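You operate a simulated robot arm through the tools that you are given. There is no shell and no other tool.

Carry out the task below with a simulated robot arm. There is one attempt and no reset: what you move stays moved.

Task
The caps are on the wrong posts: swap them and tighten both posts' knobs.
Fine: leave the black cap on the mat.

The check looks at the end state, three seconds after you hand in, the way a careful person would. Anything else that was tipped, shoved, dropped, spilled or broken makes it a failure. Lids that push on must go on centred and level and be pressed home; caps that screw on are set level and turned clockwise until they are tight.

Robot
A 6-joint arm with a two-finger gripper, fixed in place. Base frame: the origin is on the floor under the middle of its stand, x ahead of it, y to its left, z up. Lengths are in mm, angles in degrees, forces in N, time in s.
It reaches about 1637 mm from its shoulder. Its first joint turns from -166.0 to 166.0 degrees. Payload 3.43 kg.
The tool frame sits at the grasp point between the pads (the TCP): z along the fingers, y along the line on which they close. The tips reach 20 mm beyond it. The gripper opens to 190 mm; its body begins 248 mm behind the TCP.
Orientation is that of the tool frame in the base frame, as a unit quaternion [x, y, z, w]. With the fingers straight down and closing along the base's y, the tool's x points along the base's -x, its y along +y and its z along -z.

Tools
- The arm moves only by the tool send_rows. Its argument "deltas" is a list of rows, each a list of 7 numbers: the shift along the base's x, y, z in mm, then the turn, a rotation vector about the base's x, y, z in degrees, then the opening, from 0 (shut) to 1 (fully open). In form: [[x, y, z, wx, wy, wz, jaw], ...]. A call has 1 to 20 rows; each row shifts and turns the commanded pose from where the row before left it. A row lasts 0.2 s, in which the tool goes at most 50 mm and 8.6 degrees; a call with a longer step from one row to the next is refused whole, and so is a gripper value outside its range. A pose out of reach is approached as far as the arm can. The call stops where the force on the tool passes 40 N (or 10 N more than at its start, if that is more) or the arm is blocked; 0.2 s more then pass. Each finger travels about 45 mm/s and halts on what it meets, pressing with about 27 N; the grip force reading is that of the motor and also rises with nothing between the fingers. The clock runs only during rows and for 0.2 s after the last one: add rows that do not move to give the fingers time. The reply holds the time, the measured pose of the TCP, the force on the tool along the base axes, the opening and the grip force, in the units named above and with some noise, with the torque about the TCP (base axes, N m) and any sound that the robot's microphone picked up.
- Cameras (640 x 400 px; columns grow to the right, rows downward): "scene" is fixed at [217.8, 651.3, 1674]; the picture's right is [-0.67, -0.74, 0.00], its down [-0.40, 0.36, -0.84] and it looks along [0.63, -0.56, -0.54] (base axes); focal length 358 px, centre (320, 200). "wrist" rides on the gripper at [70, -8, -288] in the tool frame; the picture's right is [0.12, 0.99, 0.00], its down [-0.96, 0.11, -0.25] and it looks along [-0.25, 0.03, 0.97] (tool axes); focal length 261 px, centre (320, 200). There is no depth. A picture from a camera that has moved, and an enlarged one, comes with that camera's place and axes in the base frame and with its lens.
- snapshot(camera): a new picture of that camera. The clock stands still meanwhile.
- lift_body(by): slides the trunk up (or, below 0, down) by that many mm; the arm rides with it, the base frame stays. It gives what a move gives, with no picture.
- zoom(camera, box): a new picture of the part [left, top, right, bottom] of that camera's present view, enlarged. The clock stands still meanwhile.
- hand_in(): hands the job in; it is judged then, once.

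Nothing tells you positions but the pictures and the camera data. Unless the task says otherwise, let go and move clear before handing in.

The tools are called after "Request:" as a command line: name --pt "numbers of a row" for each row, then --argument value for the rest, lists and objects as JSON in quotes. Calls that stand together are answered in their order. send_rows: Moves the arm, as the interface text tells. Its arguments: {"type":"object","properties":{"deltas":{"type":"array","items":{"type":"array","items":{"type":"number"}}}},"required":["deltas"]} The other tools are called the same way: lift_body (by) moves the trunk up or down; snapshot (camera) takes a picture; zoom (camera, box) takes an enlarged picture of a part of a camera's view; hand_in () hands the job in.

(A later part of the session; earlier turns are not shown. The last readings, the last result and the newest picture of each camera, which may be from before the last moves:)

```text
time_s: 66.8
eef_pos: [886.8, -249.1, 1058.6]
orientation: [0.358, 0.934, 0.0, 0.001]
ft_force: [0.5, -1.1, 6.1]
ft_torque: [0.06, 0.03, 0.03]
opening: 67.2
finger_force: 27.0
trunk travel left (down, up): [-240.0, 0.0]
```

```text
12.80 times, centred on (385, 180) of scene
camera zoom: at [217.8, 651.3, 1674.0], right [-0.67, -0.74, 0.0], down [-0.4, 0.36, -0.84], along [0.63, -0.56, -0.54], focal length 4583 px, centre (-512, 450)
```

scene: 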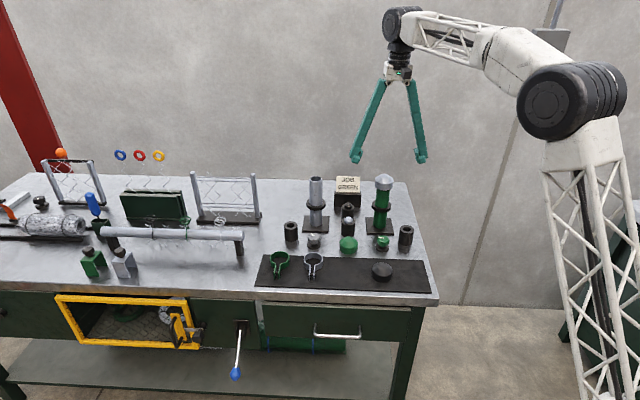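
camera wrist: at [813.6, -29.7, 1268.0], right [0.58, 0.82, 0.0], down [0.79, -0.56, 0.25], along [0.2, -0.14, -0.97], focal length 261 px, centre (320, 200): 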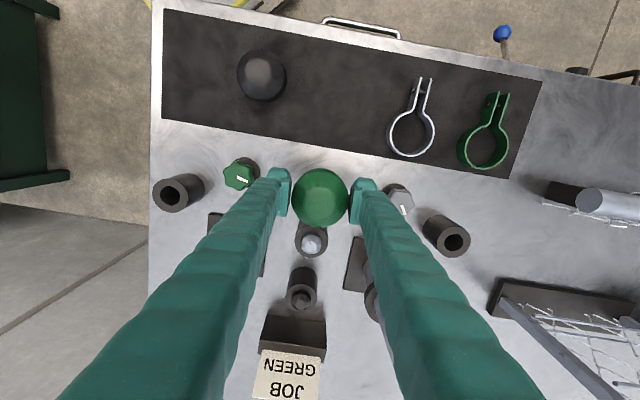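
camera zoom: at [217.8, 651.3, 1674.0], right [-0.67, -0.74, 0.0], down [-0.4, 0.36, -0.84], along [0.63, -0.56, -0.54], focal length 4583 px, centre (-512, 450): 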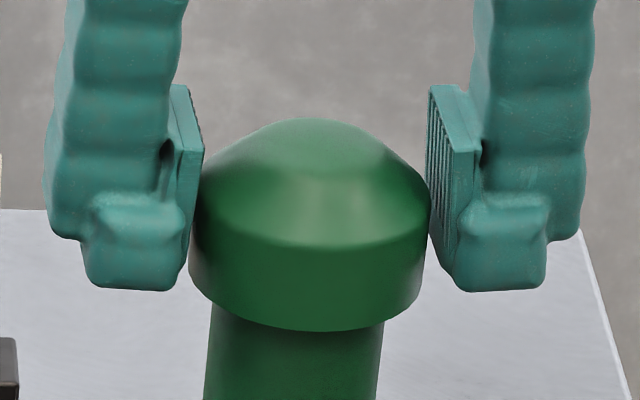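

It has bottomed. One more firm press to be sure it's home, then release.

Request:
send_rows --pt "0 0 -1 0 0 0 0.3" --pt "0 0 0 0 0 0 0.3"

Request:
send_rows --pt "0 0 -0.8 0 0 0 0.3" --pt "0 0 0 0 0 0 0.3"

Request:
send_rows --pt "0 0 1.5 0 0 0 0.3" --pt "0 0 0 0 0 0 0.4" --pt "0 0 0 0 0 0 0.5" --pt "0 0 0 0 0 0 0.6" --pt "0 0 0 0 0 0 0.6"

Request:
zoom --camera "scene" --box '[360, 165, 410, 196]'

```text
time_s: 67.4
eef_pos: [886.2, -249.8, 1057.3]
orientation: [0.359, 0.933, 0.001, 0.001]
ft_force: [1.1, -0.1, 16.9]
ft_torque: [0.06, 0.09, 0.01]
opening: 67.0
finger_force: 27.5
trunk travel left (down, up): [-240.0, 0.0]
```

```text
time_s: 68.0
eef_pos: [884.7, -250.5, 1057.0]
orientation: [0.359, 0.933, 0.001, 0.001]
ft_force: [1.1, 0.8, 22.5]
ft_torque: [0.06, 0.07, 0.12]
opening: 66.9
finger_force: 27.4
trunk travel left (down, up): [-240.0, 0.0]
```

```text
time_s: 69.2
eef_pos: [886.9, -250.4, 1057.6]
orientation: [0.358, 0.934, 0.0, 0.0]
ft_force: [-0.8, -0.5, -0.4]
ft_torque: [0.01, -0.03, -0.01]
opening: 113.9
finger_force: 0.0
trunk travel left (down, up): [-240.0, 0.0]
```

```text
12.80 times, centred on (385, 180) of scene
camera zoom: at [217.8, 651.3, 1674.0], right [-0.67, -0.74, 0.0], down [-0.4, 0.36, -0.84], along [0.63, -0.56, -0.54], focal length 4583 px, centre (-512, 450)
```

zoom: 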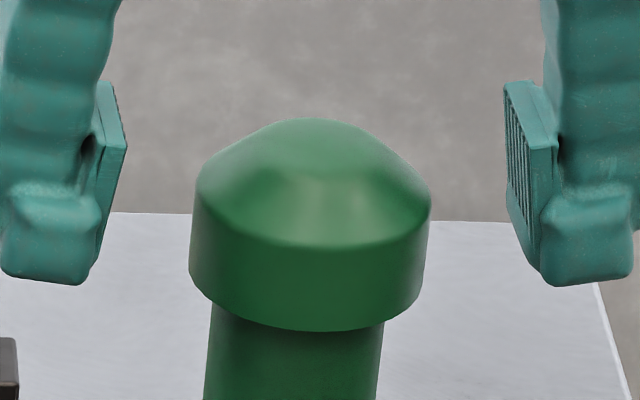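

Both caps are swapped and seated. Next are the knobs: I'll rise clear of the cap and move over the green knob near (796,-161).

Request:
send_rows --pt "0 0 30 0 0 0 0.6" --pt "0 0 40 0 0 0 0.6" --pt "0 0 15 0 0 0 0.6" --pt "-22 22 0 0 0 0 0.6" --pt "-30 30 0 0 0 0 0.5" --pt "-30 30 0 0 0 0 0.4" --pt "-8 7 0 0 0 0 0.38" --pt "0 0 -40 0 0 0 0.38" --pt "0 0 -40 0 0 0 0.38" --pt "0 0 -40 0 0 0 0.38" --pt "0 0 -40 0 0 0 0.38" --pt "0 0 -20 0 0 0 0.38" --pt "0 0 0 0 0 0 0.38"

Request:
snapshot --camera "wrist"

Request:
zoom --camera "wrist" --box '[240, 110, 400, 210]'

Request:
zoom --camera "scene" --box '[280, 160, 440, 260]'

```text
time_s: 72.0
eef_pos: [796.0, -160.4, 963.4]
orientation: [0.358, 0.934, 0.001, 0.001]
ft_force: [0.2, 0.1, 0.1]
ft_torque: [-0.02, -0.01, 0.01]
opening: 72.1
finger_force: 0.1
trunk travel left (down, up): [-240.0, 0.0]
```

```text
taken
camera wrist: at [736.4, -120.9, 1250.6], right [0.58, 0.82, 0.0], down [0.79, -0.56, 0.25], along [0.2, -0.14, -0.97], focal length 261 px, centre (320, 200)
```

wrist: 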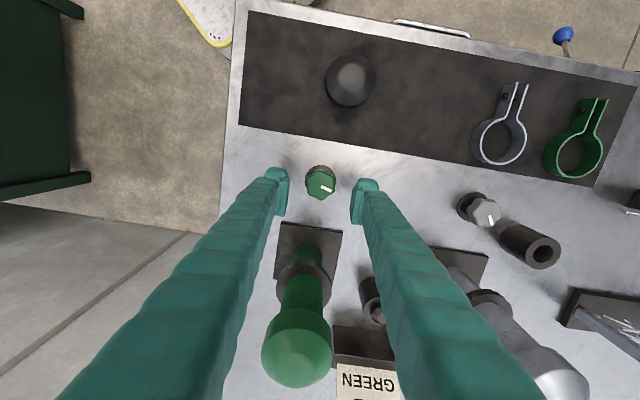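

```text
4.00 times, centred on (320, 160) of wrist
camera zoom: at [736.4, -120.9, 1250.6], right [0.58, 0.82, 0.0], down [0.79, -0.56, 0.25], along [0.2, -0.14, -0.97], focal length 1043 px, centre (320, 360)
```

zoom: 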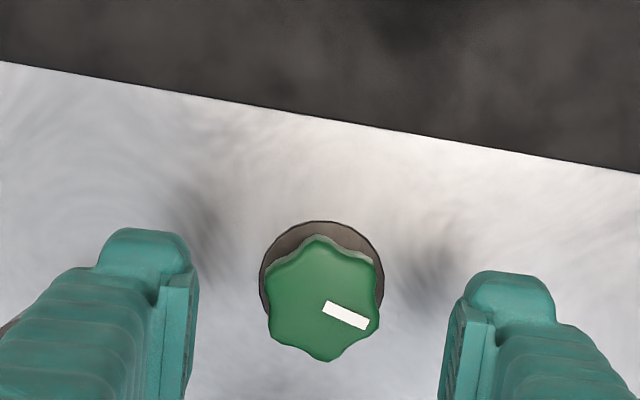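

```text
4.00 times, centred on (360, 210) of scene
camera zoom: at [217.8, 651.3, 1674.0], right [-0.67, -0.74, 0.0], down [-0.4, 0.36, -0.84], along [0.63, -0.56, -0.54], focal length 1432 px, centre (160, 160)
```

zoom: 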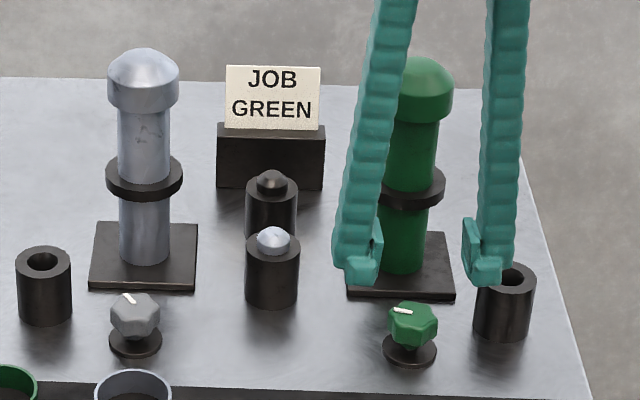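

The knob has six lobes and gives the best two-lobe grip about 48° clockwise from here, which also keeps the fingers clear of the nearby socket. I'll rotate the gripper at this safe height and look again.

Request:
send_rows --pt "0 0 0 0 0 -8 0.36" --pt "0 0 0 0 0 -8 0.34" --pt "0 0 0 0 0 -8 0.32" --pt "0 0 0 0 0 -8 0.31" --pt "0 0 0 0 0 -8 0.31" --pt "0 0 0 0 0 -8 0.31" --pt "0 0 0 0 0 0 0.31"

Request:
zoom --camera "wrist" --box '[240, 120, 400, 220]'

Request:
zoom --camera "scene" --box '[280, 160, 440, 260]'

```text
time_s: 73.6
eef_pos: [796.0, -160.7, 962.7]
orientation: [0.708, 0.706, -0.001, 0.002]
ft_force: [0.3, 0.4, 0.5]
ft_torque: [0.02, 0.0, 0.02]
opening: 58.9
finger_force: 0.2
trunk travel left (down, up): [-240.0, 0.0]
```

```text
4.00 times, centred on (320, 170) of wrist
camera zoom: at [786.1, -91.0, 1249.9], right [0.99, 0.12, 0.0], down [0.11, -0.96, 0.25], along [0.03, -0.25, -0.97], focal length 1043 px, centre (320, 320)
```

zoom: 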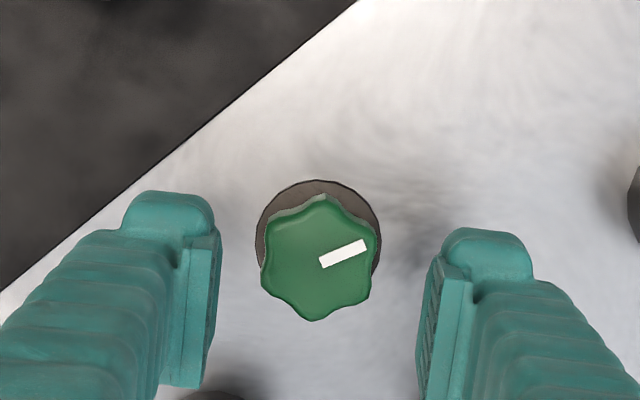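

```text
4.00 times, centred on (360, 210) of scene
camera zoom: at [217.8, 651.3, 1674.0], right [-0.67, -0.74, 0.0], down [-0.4, 0.36, -0.84], along [0.63, -0.56, -0.54], focal length 1432 px, centre (160, 160)
```

zoom: 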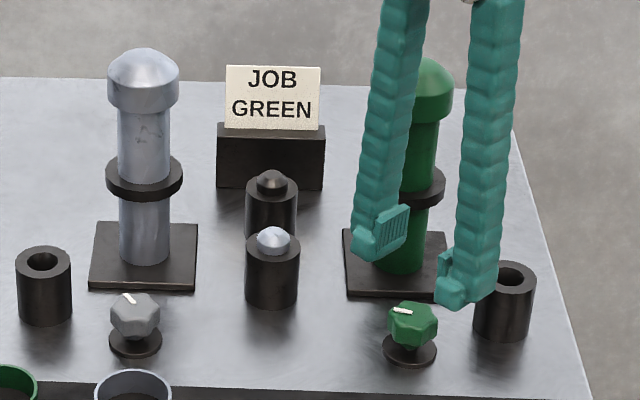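

The gripper now lines up with the knob's lobes. I'll make a small centring correction, then descend around the knob.

Request:
send_rows --pt "-0.95 0.4 -20 0 0 0 0.31" --pt "0 0 -25 0 0 0 0.31" --pt "0 0 -18 0 0 0 0.31" --pt "0 0 0 0 0 0 0.31"

Request:
zoom --camera "wrist" --box '[256, 140, 384, 220]'

Request:
zoom --camera "scene" --box '[350, 210, 430, 260]'

```text
time_s: 74.6
eef_pos: [795.4, -161.4, 900.5]
orientation: [0.707, 0.707, 0.0, 0.002]
ft_force: [-0.2, 0.5, 0.0]
ft_torque: [0.02, 0.04, 0.01]
opening: 58.8
finger_force: 0.1
trunk travel left (down, up): [-240.0, 0.0]
```

```text
5.00 times, centred on (320, 180) of wrist
camera zoom: at [785.1, -91.3, 1188.1], right [0.99, 0.12, 0.0], down [0.11, -0.96, 0.25], along [0.03, -0.25, -0.97], focal length 1303 px, centre (320, 300)
```

zoom: 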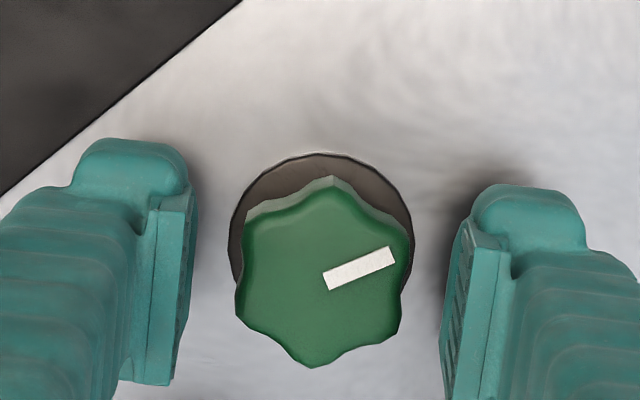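

```text
8.00 times, centred on (390, 235) of scene
camera zoom: at [217.8, 651.3, 1674.0], right [-0.67, -0.74, 0.0], down [-0.4, 0.36, -0.84], along [0.63, -0.56, -0.54], focal length 2864 px, centre (-240, -80)
```

zoom: 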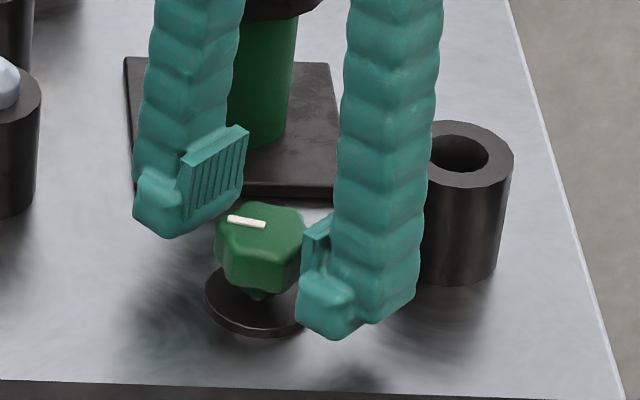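

It's aligned and centred. I'll descend the last 12 mm and close on the knob.

Request:
send_rows --pt "0 0 -7 0 0 0 0.31" --pt "0 0 -5.5 0 0 0 0.31" --pt "0 0 0 0 0 0 0.31"

Request:
send_rows --pt "0 0 0 0 0 0 0.15" --pt "0 0 0 0 0 0 0.15" --pt "0 0 0 0 0 0 0.15" --pt "0 0 0 0 0 0 0.15"

Request:
zoom --camera "wrist" --box '[256, 140, 384, 220]'

Request:
zoom --camera "scene" --box '[350, 210, 430, 260]'

```text
time_s: 75.4
eef_pos: [794.2, -161.7, 886.4]
orientation: [0.708, 0.707, 0.0, 0.001]
ft_force: [0.0, -0.1, -0.2]
ft_torque: [0.01, -0.04, -0.01]
opening: 58.8
finger_force: 0.1
trunk travel left (down, up): [-240.0, 0.0]
```

```text
time_s: 76.4
eef_pos: [794.6, -161.9, 887.4]
orientation: [0.707, 0.707, 0.0, 0.001]
ft_force: [11.2, -0.7, -0.3]
ft_torque: [-0.02, -0.04, -0.02]
opening: 35.6
finger_force: 45.4
trunk travel left (down, up): [-240.0, 0.0]
```

```text
5.00 times, centred on (320, 180) of wrist
camera zoom: at [785.1, -91.4, 1174.8], right [0.99, 0.12, 0.0], down [0.11, -0.96, 0.25], along [0.03, -0.25, -0.97], focal length 1303 px, centre (320, 300)
```

zoom: 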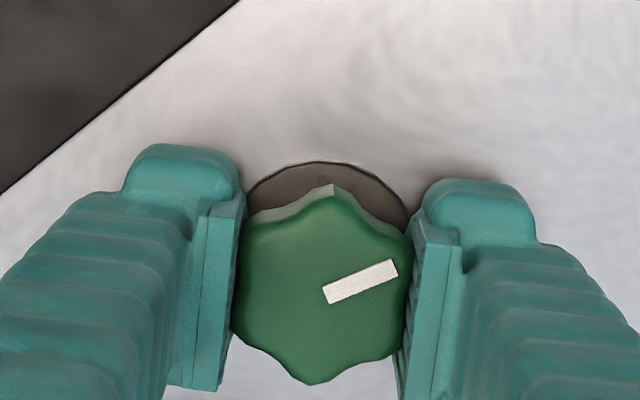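

```text
8.00 times, centred on (390, 235) of scene
camera zoom: at [217.8, 651.3, 1674.0], right [-0.67, -0.74, 0.0], down [-0.4, 0.36, -0.84], along [0.63, -0.56, -0.54], focal length 2864 px, centre (-240, -80)
```

zoom: 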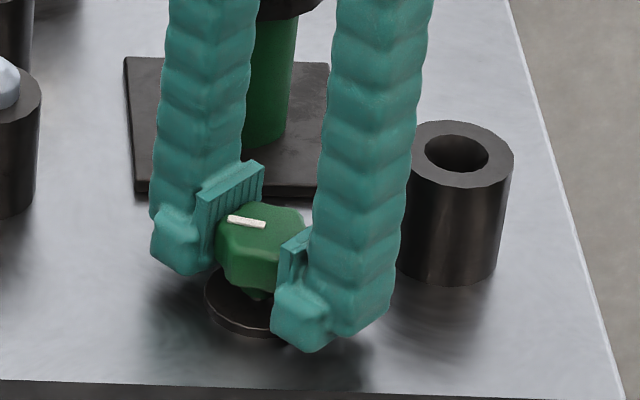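

It's gripped at 35.6 mm, with a small side force that means I'm slightly off-centre in x. I'll relieve that, then start turning clockwise.

Request:
send_rows --pt "0.6 0 0 0 0 0 0.15" --pt "0 0 0 0 0 0 0.15"

Request:
send_rows --pt "0 0 0 0 0 -3 0.15" --pt "0 0 0 0 0 -3 0.15" --pt "0 0 0 0 0 0 0.15"

```text
time_s: 77.0
eef_pos: [795.3, -162.1, 887.2]
orientation: [0.707, 0.707, 0.0, 0.002]
ft_force: [9.3, -0.9, 1.9]
ft_torque: [-0.04, 0.0, 0.02]
opening: 35.7
finger_force: 45.0
trunk travel left (down, up): [-240.0, 0.0]
```

```text
time_s: 77.8
eef_pos: [794.4, -162.2, 886.8]
orientation: [0.743, 0.669, 0.0, 0.001]
ft_force: [-1.7, -0.5, -0.1]
ft_torque: [0.0, 0.02, 0.01]
opening: 35.9
finger_force: 44.0
trunk travel left (down, up): [-240.0, 0.0]
```

Torque is very low so far, so I'll continue clockwise in one stroke and check that the knob follows.

Request:
send_rows --pt "0 0 0 0 0 -6 0.15" --pt "0 0 0 0 0 -6 0.15" --pt "0 0 0 0 0 -6 0.15" --pt "0 0 0 0 0 0 0.15"

Request:
zoom --camera "scene" --box '[350, 210, 430, 260]'

Request:
zoom --camera "wrist" --box '[256, 140, 384, 220]'

```text
time_s: 78.8
eef_pos: [795.5, -161.5, 887.2]
orientation: [0.839, 0.544, 0.0, 0.0]
ft_force: [-22.0, 2.8, -4.8]
ft_torque: [-0.07, 0.08, 0.05]
opening: 35.5
finger_force: 45.2
trunk travel left (down, up): [-240.0, 0.0]
```

```text
8.00 times, centred on (390, 235) of scene
camera zoom: at [217.8, 651.3, 1674.0], right [-0.67, -0.74, 0.0], down [-0.4, 0.36, -0.84], along [0.63, -0.56, -0.54], focal length 2864 px, centre (-240, -80)
```

zoom: 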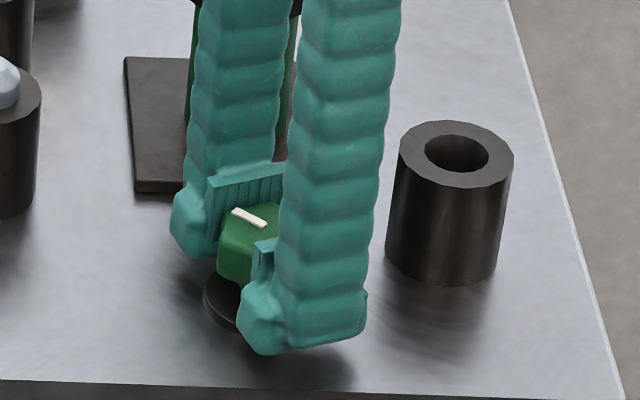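

```text
5.00 times, centred on (320, 180) of wrist
camera zoom: at [814.6, -93.8, 1174.8], right [0.96, -0.3, 0.0], down [-0.29, -0.93, 0.25], along [-0.07, -0.24, -0.97], focal length 1303 px, centre (320, 300)
```

zoom: 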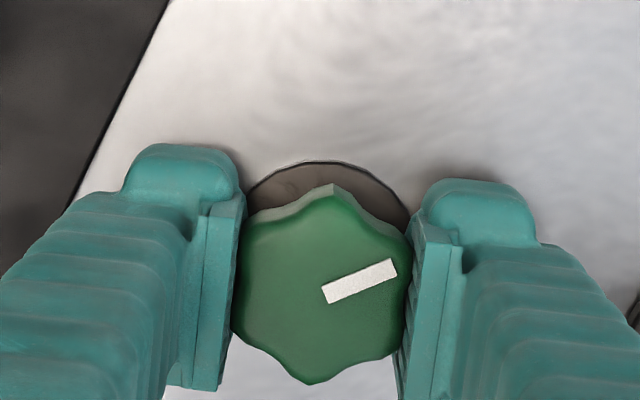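

The knob follows, but a side force is building from a small arm offset. I'll shift to relieve it before continuing.

Request:
send_rows --pt "-1.2 0 0 0 0 0 0.15" --pt "0 0 0 0 0 0 0.15"

```text
time_s: 79.4
eef_pos: [794.0, -160.6, 886.8]
orientation: [0.838, 0.545, 0.0, 0.001]
ft_force: [-12.2, 1.3, -11.5]
ft_torque: [-0.07, -0.07, 0.03]
opening: 35.6
finger_force: 45.4
trunk travel left (down, up): [-240.0, 0.0]
```

Request:
send_rows --pt "-1.2 0 -0.8 0 0 0 0.15" --pt "0 0 0 0 0 0 0.15"

```text
time_s: 80.0
eef_pos: [795.1, -161.4, 887.0]
orientation: [0.839, 0.544, 0.001, 0.002]
ft_force: [5.0, -2.8, -1.5]
ft_torque: [-0.06, -0.07, 0.03]
opening: 35.9
finger_force: 45.4
trunk travel left (down, up): [-240.0, 0.0]
```

Forces are low again. I'll continue clockwise in smaller portions and watch the torque.

Request:
send_rows --pt "0 0 0 0 0 -6 0.15" --pt "0 0 0 0 0 -6 0.15" --pt "0 0 0 0 0 0 0.15"

Request:
send_rows --pt "0 0 0 0 0 -6 0.15" --pt "0 0 0 0 0 -6 0.15" --pt "0 0 0 0 0 0 0.15"

Request:
zoom --camera "wrist" --box '[256, 140, 384, 220]'

```text
time_s: 80.8
eef_pos: [794.9, -161.2, 887.6]
orientation: [0.891, 0.453, 0.001, 0.001]
ft_force: [9.6, 0.4, 7.8]
ft_torque: [-0.01, 0.01, -0.01]
opening: 35.7
finger_force: 44.3
trunk travel left (down, up): [-240.0, 0.0]
```

```text
time_s: 81.6
eef_pos: [793.7, -160.8, 887.4]
orientation: [0.934, 0.358, 0.001, 0.002]
ft_force: [13.4, 2.8, 11.4]
ft_torque: [0.04, -0.05, 0.01]
opening: 35.5
finger_force: 45.0
trunk travel left (down, up): [-240.0, 0.0]
```

```text
5.00 times, centred on (320, 180) of wrist
camera zoom: at [839.0, -107.4, 1174.9], right [0.75, -0.66, 0.0], down [-0.64, -0.73, 0.25], along [-0.16, -0.19, -0.97], focal length 1303 px, centre (320, 300)
```

zoom: 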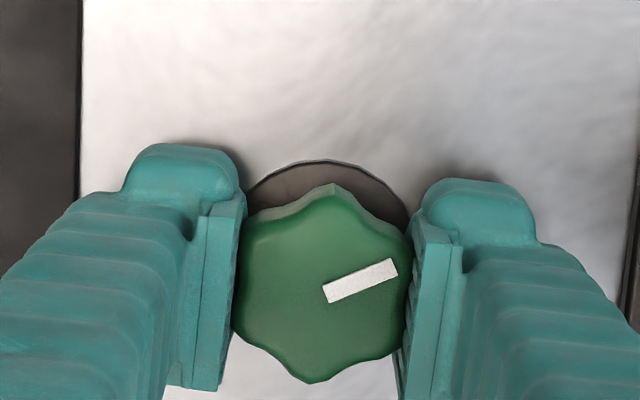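

Request:
send_rows --pt "0.8 0 0.8 0 0 0 0.15" --pt "0 0 0 0 0 -6 0.15" --pt "0 0 0 0 0 -6 0.15" --pt "0 0 0 0 0 0 0.15"

Request:
send_rows --pt "0 0 0 0 0 -6 0.15" --pt "0 0 0 0 0 -6 0.15" --pt "0 0 0 0 0 0 0.15"

```text
time_s: 82.6
eef_pos: [793.7, -161.0, 887.3]
orientation: [0.966, 0.258, -0.002, 0.001]
ft_force: [6.5, 3.7, 7.9]
ft_torque: [-0.01, 0.03, 0.01]
opening: 35.8
finger_force: 45.0
trunk travel left (down, up): [-240.0, 0.0]
```

```text
time_s: 83.4
eef_pos: [794.0, -159.4, 887.2]
orientation: [0.988, 0.155, -0.001, 0.0]
ft_force: [0.2, 5.8, 9.9]
ft_torque: [0.0, 0.14, 0.0]
opening: 36.1
finger_force: 45.2
trunk travel left (down, up): [-240.0, 0.0]
```

Request:
send_rows --pt "0 0 0.6 0 0 -6 0.15" --pt "0 0 0 0 0 -6 0.15" --pt "0 0 0 0 0 0 0.15"

Request:
send_rows --pt "0 0 0 0 0 -6 0.15" --pt "0 0 0 0 0 -6 0.15" --pt "0 0 0 0 0 0 0.15"

Request:
zoom --camera "wrist" --box '[240, 120, 400, 220]'

Request:
snapshot --camera "scene"

```text
time_s: 84.2
eef_pos: [793.8, -159.4, 888.1]
orientation: [0.999, 0.052, -0.001, 0.001]
ft_force: [-1.1, 11.3, 4.0]
ft_torque: [0.03, -0.01, 0.04]
opening: 35.7
finger_force: 44.8
trunk travel left (down, up): [-240.0, 0.0]
```

```text
time_s: 85.0
eef_pos: [793.4, -159.3, 887.3]
orientation: [0.999, -0.05, 0.0, -0.006]
ft_force: [7.7, 45.2, 0.6]
ft_torque: [0.3, -0.22, 0.03]
opening: 35.9
finger_force: 45.5
out of reach, approached as far as the arm can: row 2
trunk travel left (down, up): [-240.0, 0.0]
stopped in row 3: the force on the tool passed its limit at 44 N (the readings are from after the stop); the commanded pose is now the measured one
```

```text
4.00 times, centred on (320, 170) of wrist
camera zoom: at [863.2, -162.4, 1174.6], right [0.02, -1.0, -0.01], down [-0.97, -0.02, 0.25], along [-0.25, 0.01, -0.97], focal length 1043 px, centre (320, 320)
```

zoom: 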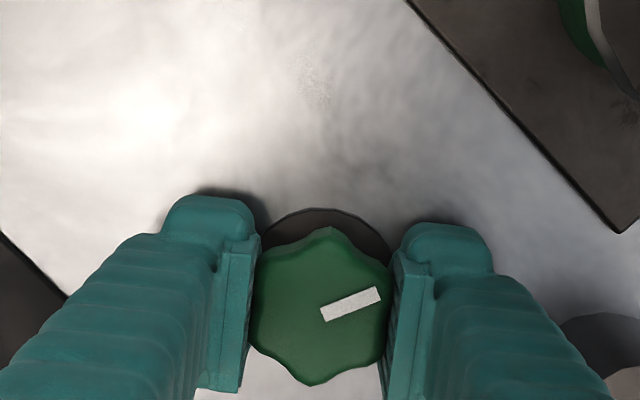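

```text
taken
```

scene: 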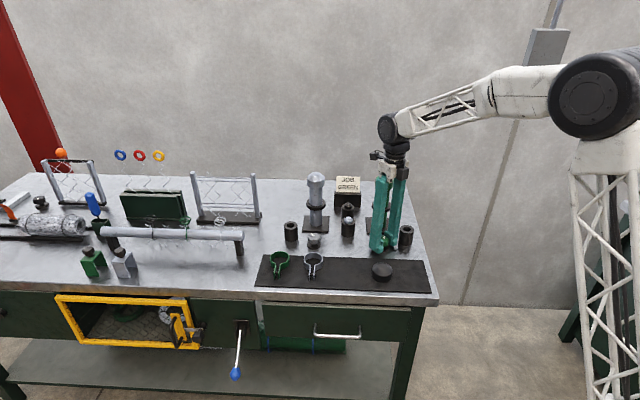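

I've reached the wrist's clockwise limit after about 96° of turn, and the knob hasn't tightened yet. I'll open just enough, lift straight up clear, then unwind counter-clockwise for a longer second stroke.

Request:
send_rows --pt "0 0 0 0 0 0 0.215" --pt "0 0 0 0 0 0 0.22" --pt "0 0 0 0 0 0 0.22"

Request:
zoom --camera "wrist" --box '[240, 120, 400, 220]'

```text
time_s: 85.8
eef_pos: [792.5, -164.7, 886.8]
orientation: [0.999, -0.05, -0.001, -0.005]
ft_force: [0.8, 8.1, 1.0]
ft_torque: [0.04, -0.11, 0.01]
opening: 46.7
finger_force: 4.1
trunk travel left (down, up): [-240.0, 0.0]
```

```text
4.00 times, centred on (320, 170) of wrist
camera zoom: at [862.3, -166.3, 1174.7], right [0.02, -1.0, -0.01], down [-0.97, -0.02, 0.25], along [-0.25, 0.0, -0.97], focal length 1043 px, centre (320, 320)
```

zoom: 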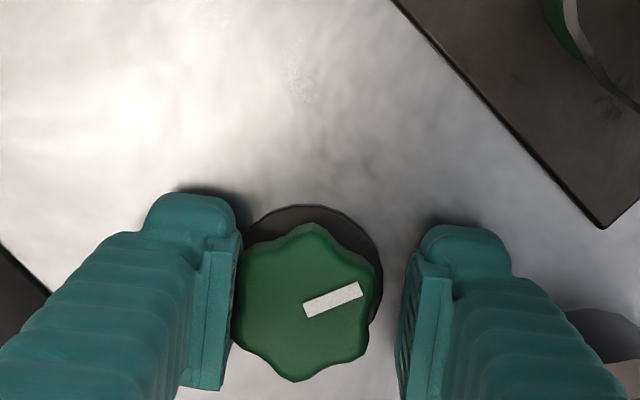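

I'll recentre (+4 mm in y), then lift straight up and level the tool.

Request:
send_rows --pt "1 2 0 0 0 0 0.22" --pt "0.5 2 0 0 0 0 0.22" --pt "0 0 15 0 0 0 0.22" --pt "0 0 25 0 0 0 0.22" --pt "0 0 20 0 0 0 0.22" --pt "0 0 0 0 0 0 0.22"

Request:
zoom --camera "wrist" --box '[240, 100, 400, 200]'

```text
time_s: 87.2
eef_pos: [793.9, -160.3, 947.9]
orientation: [0.999, -0.048, 0.001, -0.007]
ft_force: [-0.4, 0.6, -0.5]
ft_torque: [0.0, -0.04, -0.03]
opening: 41.8
finger_force: 0.0
trunk travel left (down, up): [-240.0, 0.0]
```

```text
4.00 times, centred on (320, 150) of wrist
camera zoom: at [863.8, -163.1, 1234.6], right [0.02, -1.0, -0.01], down [-0.97, -0.03, 0.25], along [-0.25, 0.01, -0.97], focal length 1043 px, centre (320, 400)
```

zoom: 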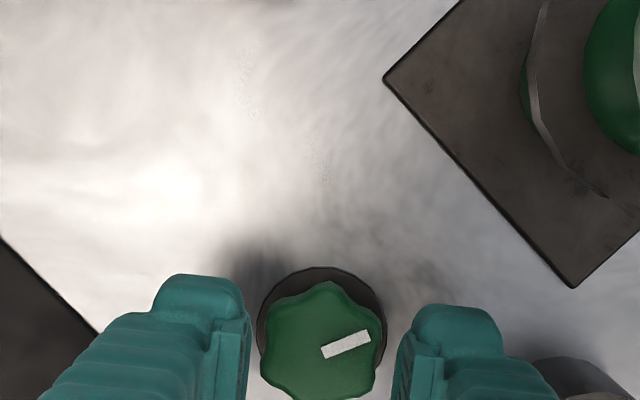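

The knob has turned about 96° in total. Now I'll unwind counter-clockwise about 300° in the air, first correcting the slight tilt from the joint limit.

Request:
send_rows --pt "0 0 0 0 0 8 0.25" --pt "0 0 0 -0.81 0.04 0 0.25" --pt "0 0 0 0 0 8.4 0.25" --pt "0 0 0 0 0 8.4 0.25" --pt "0 0 0 0 0 8.4 0.25" --pt "0 0 0 0 0 8.4 0.25" --pt "0 0 0 0 0 8.4 0.25" --pt "0 0 0 0 0 8.4 0.25" --pt "0 0 0 0 0 8.4 0.25" --pt "0 0 0 0 0 8.4 0.25" --pt "0 0 0 0 0 8.4 0.25" --pt "0 0 0 0 0 8.4 0.25" --pt "0 0 0 0 0 8.4 0.25" --pt "0 0 0 0 0 8.4 0.25" --pt "0 0 0 0 0 8.4 0.25" --pt "0 0 0 0 0 8.4 0.25" --pt "0 0 0 0 0 8.4 0.25" --pt "0 0 0 0 0 8.4 0.25"

Request:
send_rows --pt "0 0 0 0 0 8.4 0.25" --pt "0 0 0 0 0 8.4 0.25" --pt "0 0 0 0 0 8.4 0.25" --pt "0 0 0 0 0 8.4 0.25" --pt "0 0 0 0 0 8.4 0.25" --pt "0 0 0 0 0 8.4 0.25" --pt "0 0 0 0 0 8.4 0.25" --pt "0 0 0 0 0 8.4 0.25" --pt "0 0 0 0 0 8.4 0.25" --pt "0 0 0 0 0 8.4 0.25" --pt "0 0 0 0 0 0 0.25"

Request:
zoom --camera "wrist" --box '[240, 120, 400, 220]'

```text
time_s: 91.0
eef_pos: [794.6, -160.0, 947.7]
orientation: [0.368, 0.93, 0.002, 0.001]
ft_force: [0.6, 0.1, 0.8]
ft_torque: [0.0, 0.01, -0.02]
opening: 47.7
finger_force: 0.0
trunk travel left (down, up): [-240.0, 0.0]
```

```text
time_s: 93.4
eef_pos: [794.7, -160.9, 947.1]
orientation: [-0.348, 0.938, 0.002, -0.001]
ft_force: [0.6, -0.2, 0.7]
ft_torque: [0.04, -0.03, 0.02]
opening: 47.6
finger_force: 0.1
trunk travel left (down, up): [-240.0, 0.0]
```

```text
4.00 times, centred on (320, 170) of wrist
camera zoom: at [745.3, -215.0, 1234.3], right [-0.74, 0.68, 0.0], down [0.65, 0.71, 0.25], along [0.17, 0.19, -0.97], focal length 1043 px, centre (320, 320)
```

zoom: 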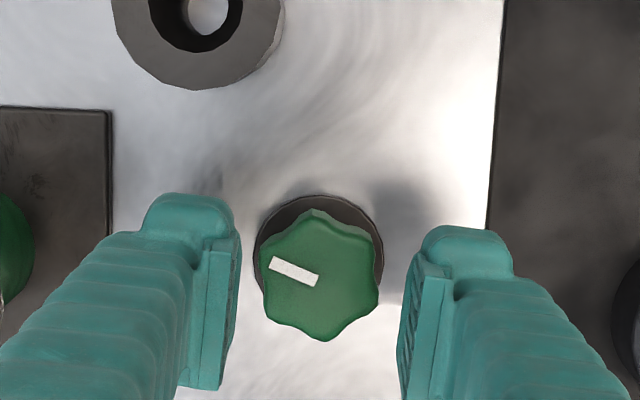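

No limit yet. I'll continue unwinding about 74° more, so the next grip lines up with the lobes again.

Request:
send_rows --pt "0 0 0 0 0 8.2 0.27" --pt "0 0 0 0 0 8.2 0.27" --pt "0 0 0 0 0 8.2 0.27" --pt "0 0 0 0 0 8.2 0.27" --pt "0 0 0 0 0 8.2 0.27" --pt "0 0 0 0 0 8.2 0.27" --pt "0 0 0 0 0 8.2 0.27" --pt "0 0 0 0 0 8.2 0.27" --pt "0 0 0 0 0 8.2 0.27" --pt "0 0 0 0 0 0 0.27"

Request:
zoom --camera "wrist" --box '[240, 120, 400, 220]'

Request:
snapshot --camera "scene"

```text
time_s: 95.6
eef_pos: [794.5, -161.7, 946.6]
orientation: [0.841, -0.542, -0.002, 0.001]
ft_force: [0.2, -0.6, -0.1]
ft_torque: [-0.01, 0.0, 0.03]
opening: 51.4
finger_force: 0.0
trunk travel left (down, up): [-240.0, 0.0]
```

```text
4.00 times, centred on (320, 170) of wrist
camera zoom: at [831.4, -221.8, 1234.4], right [-0.85, -0.52, 0.0], down [-0.5, 0.83, 0.25], along [-0.13, 0.21, -0.97], focal length 1043 px, centre (320, 320)
```

zoom: 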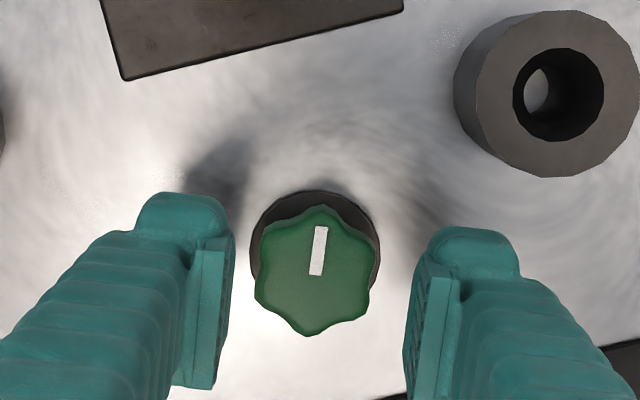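

```text
taken
```

scene: 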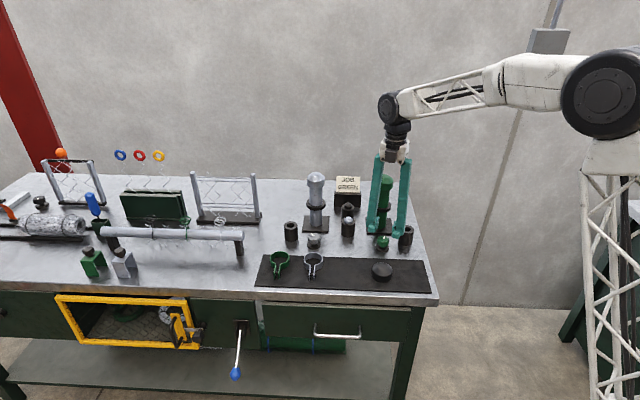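

The unwinding worked (yaw is about +114°), and the lobes are aligned. I'll shift about 1.4 mm to centre, then descend and re-grip.

Request:
send_rows --pt "1.2 0.65 -15 0 0 0 0.28" --pt "0 0 -20 0 0 0 0.28" --pt "0 0 -15 0 0 0 0.28" --pt "0 0 0 0 0 0 0.28"

Request:
zoom --camera "wrist" --box '[256, 140, 384, 220]'

```text
time_s: 96.6
eef_pos: [794.6, -159.1, 897.9]
orientation: [0.841, -0.542, -0.002, 0.0]
ft_force: [0.6, 0.3, 0.0]
ft_torque: [0.03, 0.0, -0.02]
opening: 53.2
finger_force: 0.2
trunk travel left (down, up): [-240.0, 0.0]
```

```text
5.00 times, centred on (320, 180) of wrist
camera zoom: at [832.0, -221.8, 1184.8], right [-0.85, -0.52, 0.0], down [-0.5, 0.83, 0.25], along [-0.13, 0.21, -0.97], focal length 1303 px, centre (320, 300)
```

zoom: 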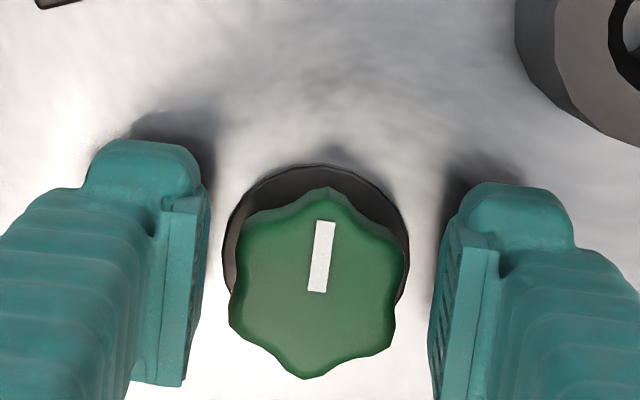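

Request:
send_rows --pt "0.8 0.5 -5 0 0 0 0.28" --pt "0 0 -5.5 0 0 0 0.28" --pt "0 0 0 0 0 0 0.15" --pt "0 0 0 0 0 0 0.15" --pt "0 0 0 0 0 0 0.15" --pt "0 0 0 0 0 0 0.15"

Request:
zoom --camera "wrist" --box '[256, 140, 384, 220]'

```text
time_s: 98.0
eef_pos: [795.6, -158.6, 887.5]
orientation: [0.84, -0.542, -0.001, 0.001]
ft_force: [1.4, 0.3, -1.8]
ft_torque: [0.01, -0.01, 0.0]
opening: 35.7
finger_force: 44.4
trunk travel left (down, up): [-240.0, 0.0]
```

```text
5.00 times, centred on (320, 180) of wrist
camera zoom: at [832.8, -221.5, 1174.0], right [-0.85, -0.52, 0.0], down [-0.5, 0.83, 0.25], along [-0.13, 0.21, -0.97], focal length 1303 px, centre (320, 300)
```

zoom: 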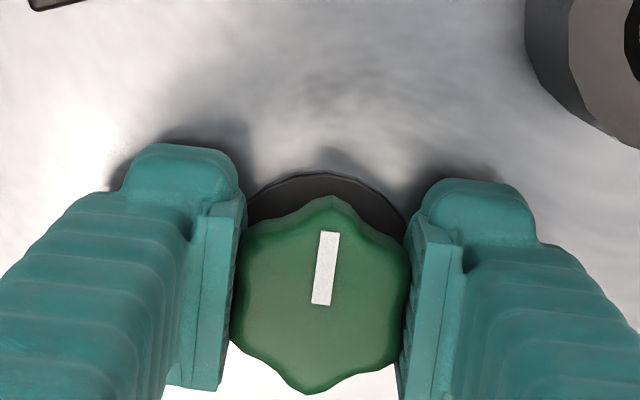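

The re-grip is good with almost no side force. I'll keep turning clockwise.

Request:
send_rows --pt "0 0 0 0 0 -6 0.15" --pt "0 0 0 0 0 -6 0.15" --pt "0 0 0 0 0 -6 0.15" --pt "0 0 0 0 0 -6 0.15" --pt "0 0 0 0 0 0 0.15"

Request:
send_rows --pt "0 0 0 0 0 -6 0.15" --pt "0 0 0 0 0 -6 0.15" --pt "0 0 0 0 0 0 0.15"

```text
time_s: 99.2
eef_pos: [794.2, -160.2, 886.9]
orientation: [0.709, -0.705, -0.003, 0.002]
ft_force: [-3.9, -3.2, -4.7]
ft_torque: [-0.1, 0.02, 0.01]
opening: 35.9
finger_force: 44.7
trunk travel left (down, up): [-240.0, 0.0]
```

```text
time_s: 100.0
eef_pos: [795.4, -160.4, 887.2]
orientation: [-0.632, 0.775, 0.003, -0.001]
ft_force: [-11.7, -2.6, -8.9]
ft_torque: [0.03, 0.02, 0.04]
opening: 35.8
finger_force: 45.0
trunk travel left (down, up): [-240.0, 0.0]
```

Request:
send_rows --pt "-0.9 -0.2 -0.7 0 0 0 0.15" --pt "0 0 0 0 0 -6 0.15" --pt "0 0 0 0 0 -6 0.15" --pt "0 0 0 0 0 -6 0.15" --pt "0 0 0 0 0 0 0.15"

Request:
send_rows --pt "0 0 0 0 0 -6 0.15" --pt "0 0 0 0 0 -6 0.15" --pt "0 0 0 0 0 -6 0.15" --pt "0 0 0 0 0 0 0.15"

```text
time_s: 101.2
eef_pos: [794.9, -158.9, 887.7]
orientation: [-0.503, 0.864, 0.001, 0.001]
ft_force: [-8.9, -4.2, 11.7]
ft_torque: [0.0, 0.04, 0.0]
opening: 36.0
finger_force: 44.7
trunk travel left (down, up): [-240.0, 0.0]
```

```text
time_s: 102.2
eef_pos: [795.9, -160.0, 886.9]
orientation: [-0.362, 0.932, 0.003, 0.001]
ft_force: [-2.4, -5.3, 16.1]
ft_torque: [-0.01, 0.04, -0.03]
opening: 35.7
finger_force: 44.6
trunk travel left (down, up): [-240.0, 0.0]
```

Request:
send_rows --pt "0 -0.3 1.2 0 0 0 0.15" --pt "0 0 0 0 0 -6 0.15" --pt "0 0 0 0 0 -6 0.15" --pt "0 0 0 0 0 -6 0.15" --pt "0 0 0 0 0 0 0.15"

Request:
send_rows --pt "0 0 0 0 0 -6 0.15" --pt "0 0 0 0 0 -6 0.15" --pt "0 0 0 0 0 -6 0.15" --pt "0 0 0 0 0 0 0.15"

Request:
zoom --camera "wrist" --box '[256, 140, 384, 220]'

Request:
zoom --camera "scene" --box '[350, 210, 430, 260]'

```text
time_s: 103.4
eef_pos: [795.3, -160.0, 886.3]
orientation: [-0.212, 0.977, 0.002, 0.001]
ft_force: [1.8, -1.6, 6.6]
ft_torque: [0.02, 0.04, 0.04]
opening: 35.9
finger_force: 44.6
trunk travel left (down, up): [-240.0, 0.0]
```

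```text
time_s: 104.4
eef_pos: [794.6, -159.2, 886.5]
orientation: [-0.055, 0.998, 0.003, 0.001]
ft_force: [1.0, 0.5, -2.2]
ft_torque: [0.01, -0.02, -0.02]
opening: 36.0
finger_force: 44.7
trunk travel left (down, up): [-240.0, 0.0]
```

```text
5.00 times, centred on (320, 180) of wrist
camera zoom: at [724.2, -177.6, 1174.0], right [-0.23, 0.97, 0.0], down [0.94, 0.22, 0.25], along [0.24, 0.06, -0.97], focal length 1303 px, centre (320, 300)
```

zoom: 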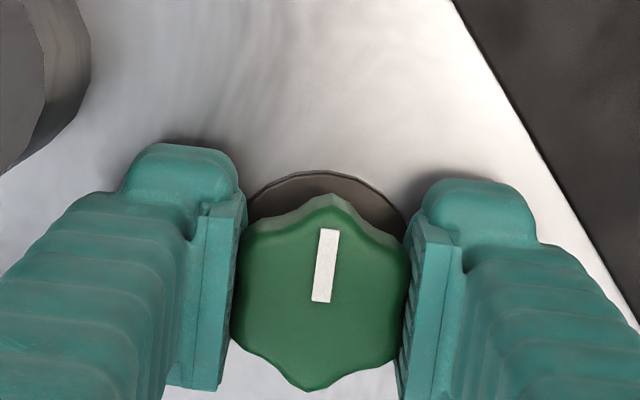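

```text
8.00 times, centred on (390, 235) of scene
camera zoom: at [217.8, 651.3, 1674.0], right [-0.67, -0.74, 0.0], down [-0.4, 0.36, -0.84], along [0.63, -0.56, -0.54], focal length 2864 px, centre (-240, -80)
```

zoom: 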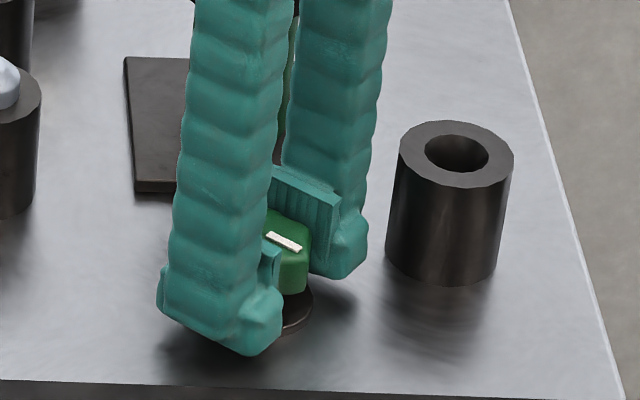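

The knob has turned about 204° and is still loose. I'll keep turning.

Request:
send_rows --pt "0 0 0 0 0 -6 0.15" --pt "0 0 0 0 0 -6 0.15" --pt "0 0 0 0 0 -6 0.15" --pt "0 0 0 0 0 0 0.15"

Request:
send_rows --pt "0 0 0 0 0 -6 0.15" --pt "0 0 0 0 0 -6 0.15" --pt "0 0 0 0 0 -6 0.15" --pt "0 0 0 0 0 0 0.15"

```text
time_s: 105.4
eef_pos: [795.2, -159.8, 887.3]
orientation: [0.101, 0.995, 0.002, 0.0]
ft_force: [-10.2, 5.9, -11.4]
ft_torque: [0.01, 0.11, 0.01]
opening: 35.8
finger_force: 45.3
trunk travel left (down, up): [-240.0, 0.0]
```

```text
time_s: 106.4
eef_pos: [796.0, -159.6, 886.3]
orientation: [0.255, 0.967, 0.002, 0.001]
ft_force: [-13.0, 9.3, -14.3]
ft_torque: [0.0, 0.03, 0.02]
opening: 35.7
finger_force: 44.8
trunk travel left (down, up): [-240.0, 0.0]
```

Request:
send_rows --pt "-0.9 0.6 -1 0 0 0 0.15" --pt "0 0 0 0 0 -6 0.15" --pt "0 0 0 0 0 -6 0.15" --pt "0 0 0 0 0 -6 0.15" --pt "0 0 0 0 0 0 0.15"

Request:
send_rows --pt "0 0 0 0 0 -6 0.15" --pt "0 0 0 0 0 -6 0.15" --pt "0 0 0 0 0 -6 0.15" --pt "0 0 0 0 0 0 0.15"

Request:
zoom --camera "wrist" --box '[256, 140, 384, 220]'

```text
time_s: 107.6
eef_pos: [794.8, -158.2, 887.3]
orientation: [0.403, 0.915, 0.001, 0.003]
ft_force: [6.9, 4.5, 3.4]
ft_torque: [-0.06, -0.04, 0.46]
opening: 35.9
finger_force: 45.1
trunk travel left (down, up): [-240.0, 0.0]
```

```text
time_s: 108.6
eef_pos: [794.5, -157.8, 885.5]
orientation: [0.541, 0.841, 0.001, 0.003]
ft_force: [12.3, 11.8, 10.6]
ft_torque: [-0.02, -0.07, 0.52]
opening: 36.1
finger_force: 45.2
trunk travel left (down, up): [-240.0, 0.0]
```

```text
5.00 times, centred on (320, 180) of wrist
camera zoom: at [754.9, -97.4, 1173.8], right [0.85, 0.52, 0.0], down [0.5, -0.83, 0.25], along [0.13, -0.21, -0.97], focal length 1303 px, centre (320, 300)
```

zoom: 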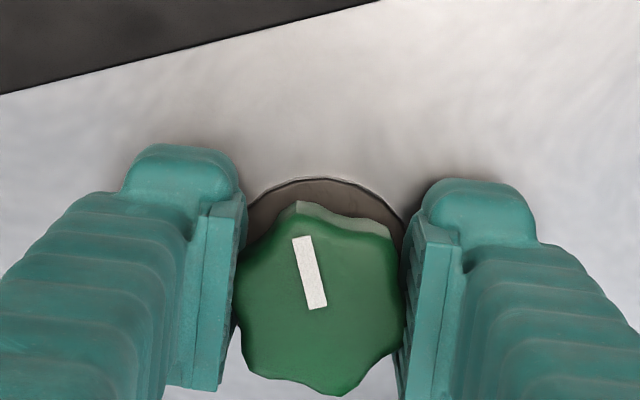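

The torque jumped to about 0.5 N·m and the jaws began slipping round the lobes, so the green knob has reached its tight stop. I'll open, re-align on the flats and give one confirming twist.

Request:
send_rows --pt "0 0 0 0 0 0 0.28" --pt "0 0 0 0 0 0 0.28" --pt "0 0 0 0 0 0 0.28" --pt "0 0 0 0 0 6.3 0.28" --pt "0 0 0 0 0 6.3 0.28" --pt "0 0 0 0 0 6.3 0.28" --pt "0 0 0 0 0 0 0.28"

Request:
zoom --camera "wrist" --box '[256, 140, 384, 220]'

```text
time_s: 110.2
eef_pos: [793.4, -158.2, 886.1]
orientation: [0.395, 0.919, 0.002, 0.002]
ft_force: [-0.5, 0.6, -0.2]
ft_torque: [-0.01, -0.03, -0.01]
opening: 52.9
finger_force: 0.1
trunk travel left (down, up): [-240.0, 0.0]
```

```text
5.00 times, centred on (320, 180) of wrist
camera zoom: at [737.1, -113.9, 1173.8], right [0.64, 0.77, 0.0], down [0.74, -0.62, 0.25], along [0.19, -0.16, -0.97], focal length 1303 px, centre (320, 300)
```

zoom: 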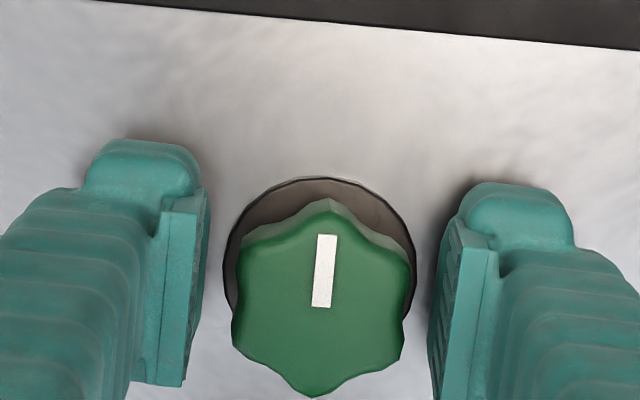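

It's aligned on the flats again. I'll shift slightly to centre, close, and twist clockwise to confirm it's tight.

Request:
send_rows --pt "1.9 -1.6 0 0 0 0 0.28" --pt "0 0 0 0 0 0 0.15" --pt "0 0 0 0 0 0 0.15" --pt "0 0 0 0 0 0 0.15" --pt "0 0 0 0 0 0 0.15"

Request:
send_rows --pt "0 0 0 0 0 -3 0.15" --pt "0 0 0 0 0 -3 0.15" --pt "0 0 0 0 0 0 0.15"

Request:
zoom --camera "wrist" --box '[256, 140, 384, 220]'

```text
time_s: 111.4
eef_pos: [795.7, -158.9, 885.9]
orientation: [0.397, 0.918, 0.0, 0.001]
ft_force: [0.3, 2.1, -1.4]
ft_torque: [0.02, -0.01, 0.01]
opening: 36.0
finger_force: 45.4
trunk travel left (down, up): [-240.0, 0.0]
```

```text
time_s: 112.2
eef_pos: [795.2, -160.0, 886.4]
orientation: [0.444, 0.896, 0.002, 0.002]
ft_force: [3.3, 1.3, -3.2]
ft_torque: [0.03, -0.05, 0.49]
opening: 35.7
finger_force: 45.0
trunk travel left (down, up): [-240.0, 0.0]
```

```text
5.00 times, centred on (320, 180) of wrist
camera zoom: at [744.0, -109.9, 1173.6], right [0.72, 0.7, 0.0], down [0.67, -0.7, 0.25], along [0.18, -0.18, -0.97], focal length 1303 px, centre (320, 300)
```

zoom: 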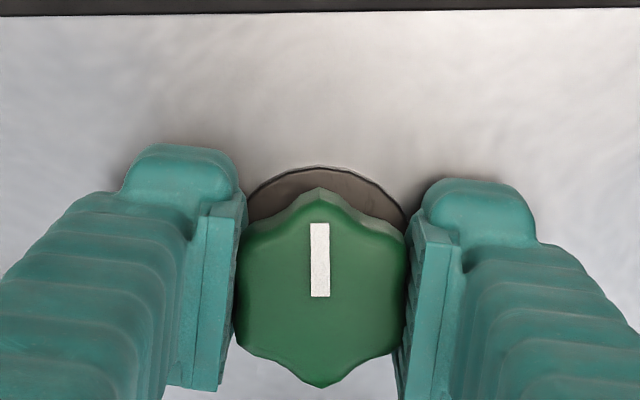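

Confirmed: the torque rises to 0.49 N·m immediately, so the green knob is tight. I'll open, lift, and move to the grey knob near (965,8).

Request:
send_rows --pt "0 0 0 0 0 0 0.28" --pt "0 0 0 0 0 0 0.28" --pt "0 0 0 0 0 0 0.28" --pt "0 0 15 0 0 0 0.28" --pt "0 0 30 0 0 0 0.28" --pt "0 0 35 0 0 0 0.28" --pt "17 17 0 0 0 0 0.28" --pt "31 31 0 0 0 0 0.28" --pt "31 31 0 0 0 0 0.28" --pt "31 31 0 0 0 0 0.28" --pt "31 31 0 0 0 0 0.28" --pt "29 27 0 0 0 0 0.28" --pt "0 0 0 0 0 0 0.28" --pt "0 0 0 0 0 0 0.28"

Request:
snapshot --camera "wrist"

Request:
zoom --camera "wrist" --box '[240, 100, 400, 200]'

Request:
zoom --camera "scene" --box '[280, 160, 440, 260]'

```text
time_s: 115.2
eef_pos: [964.9, 8.0, 965.2]
orientation: [0.444, 0.896, 0.001, 0.002]
ft_force: [-0.6, -0.2, 0.4]
ft_torque: [-0.02, 0.02, 0.0]
opening: 53.2
finger_force: 0.0
trunk travel left (down, up): [-240.0, 0.0]
```

```text
taken
camera wrist: at [914.0, 57.1, 1252.5], right [0.72, 0.7, 0.0], down [0.67, -0.69, 0.25], along [0.18, -0.18, -0.97], focal length 261 px, centre (320, 200)
```

wrist: 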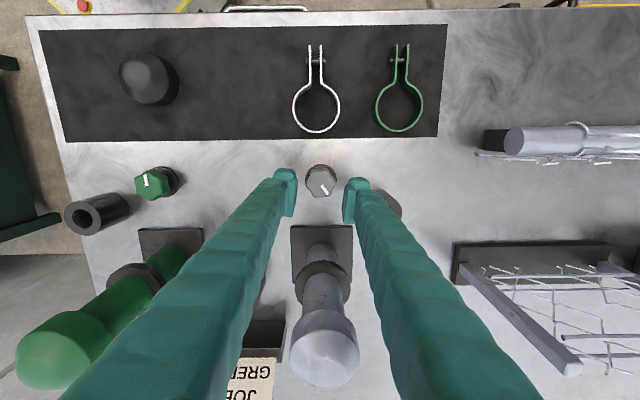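

```text
4.00 times, centred on (320, 150) of wrist
camera zoom: at [914.0, 57.1, 1252.5], right [0.72, 0.7, 0.0], down [0.67, -0.69, 0.25], along [0.18, -0.18, -0.97], focal length 1043 px, centre (320, 400)
```

zoom: 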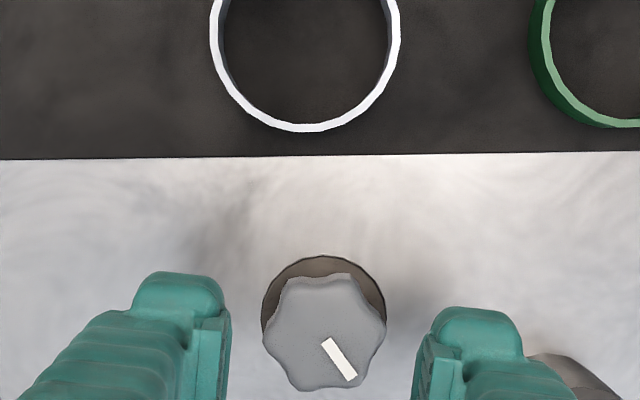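

```text
4.00 times, centred on (360, 210) of scene
camera zoom: at [217.8, 651.3, 1674.0], right [-0.67, -0.74, 0.0], down [-0.4, 0.36, -0.84], along [0.63, -0.56, -0.54], focal length 1432 px, centre (160, 160)
```

zoom: 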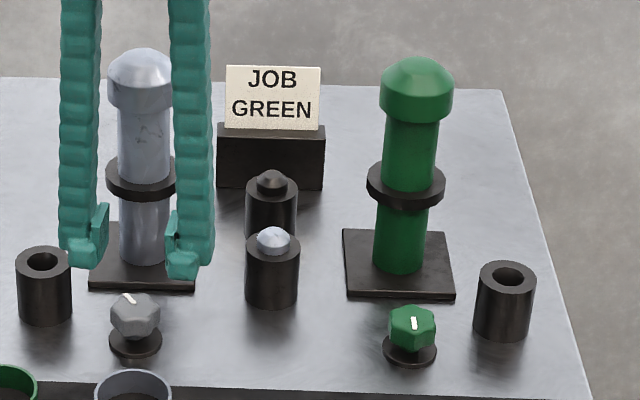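

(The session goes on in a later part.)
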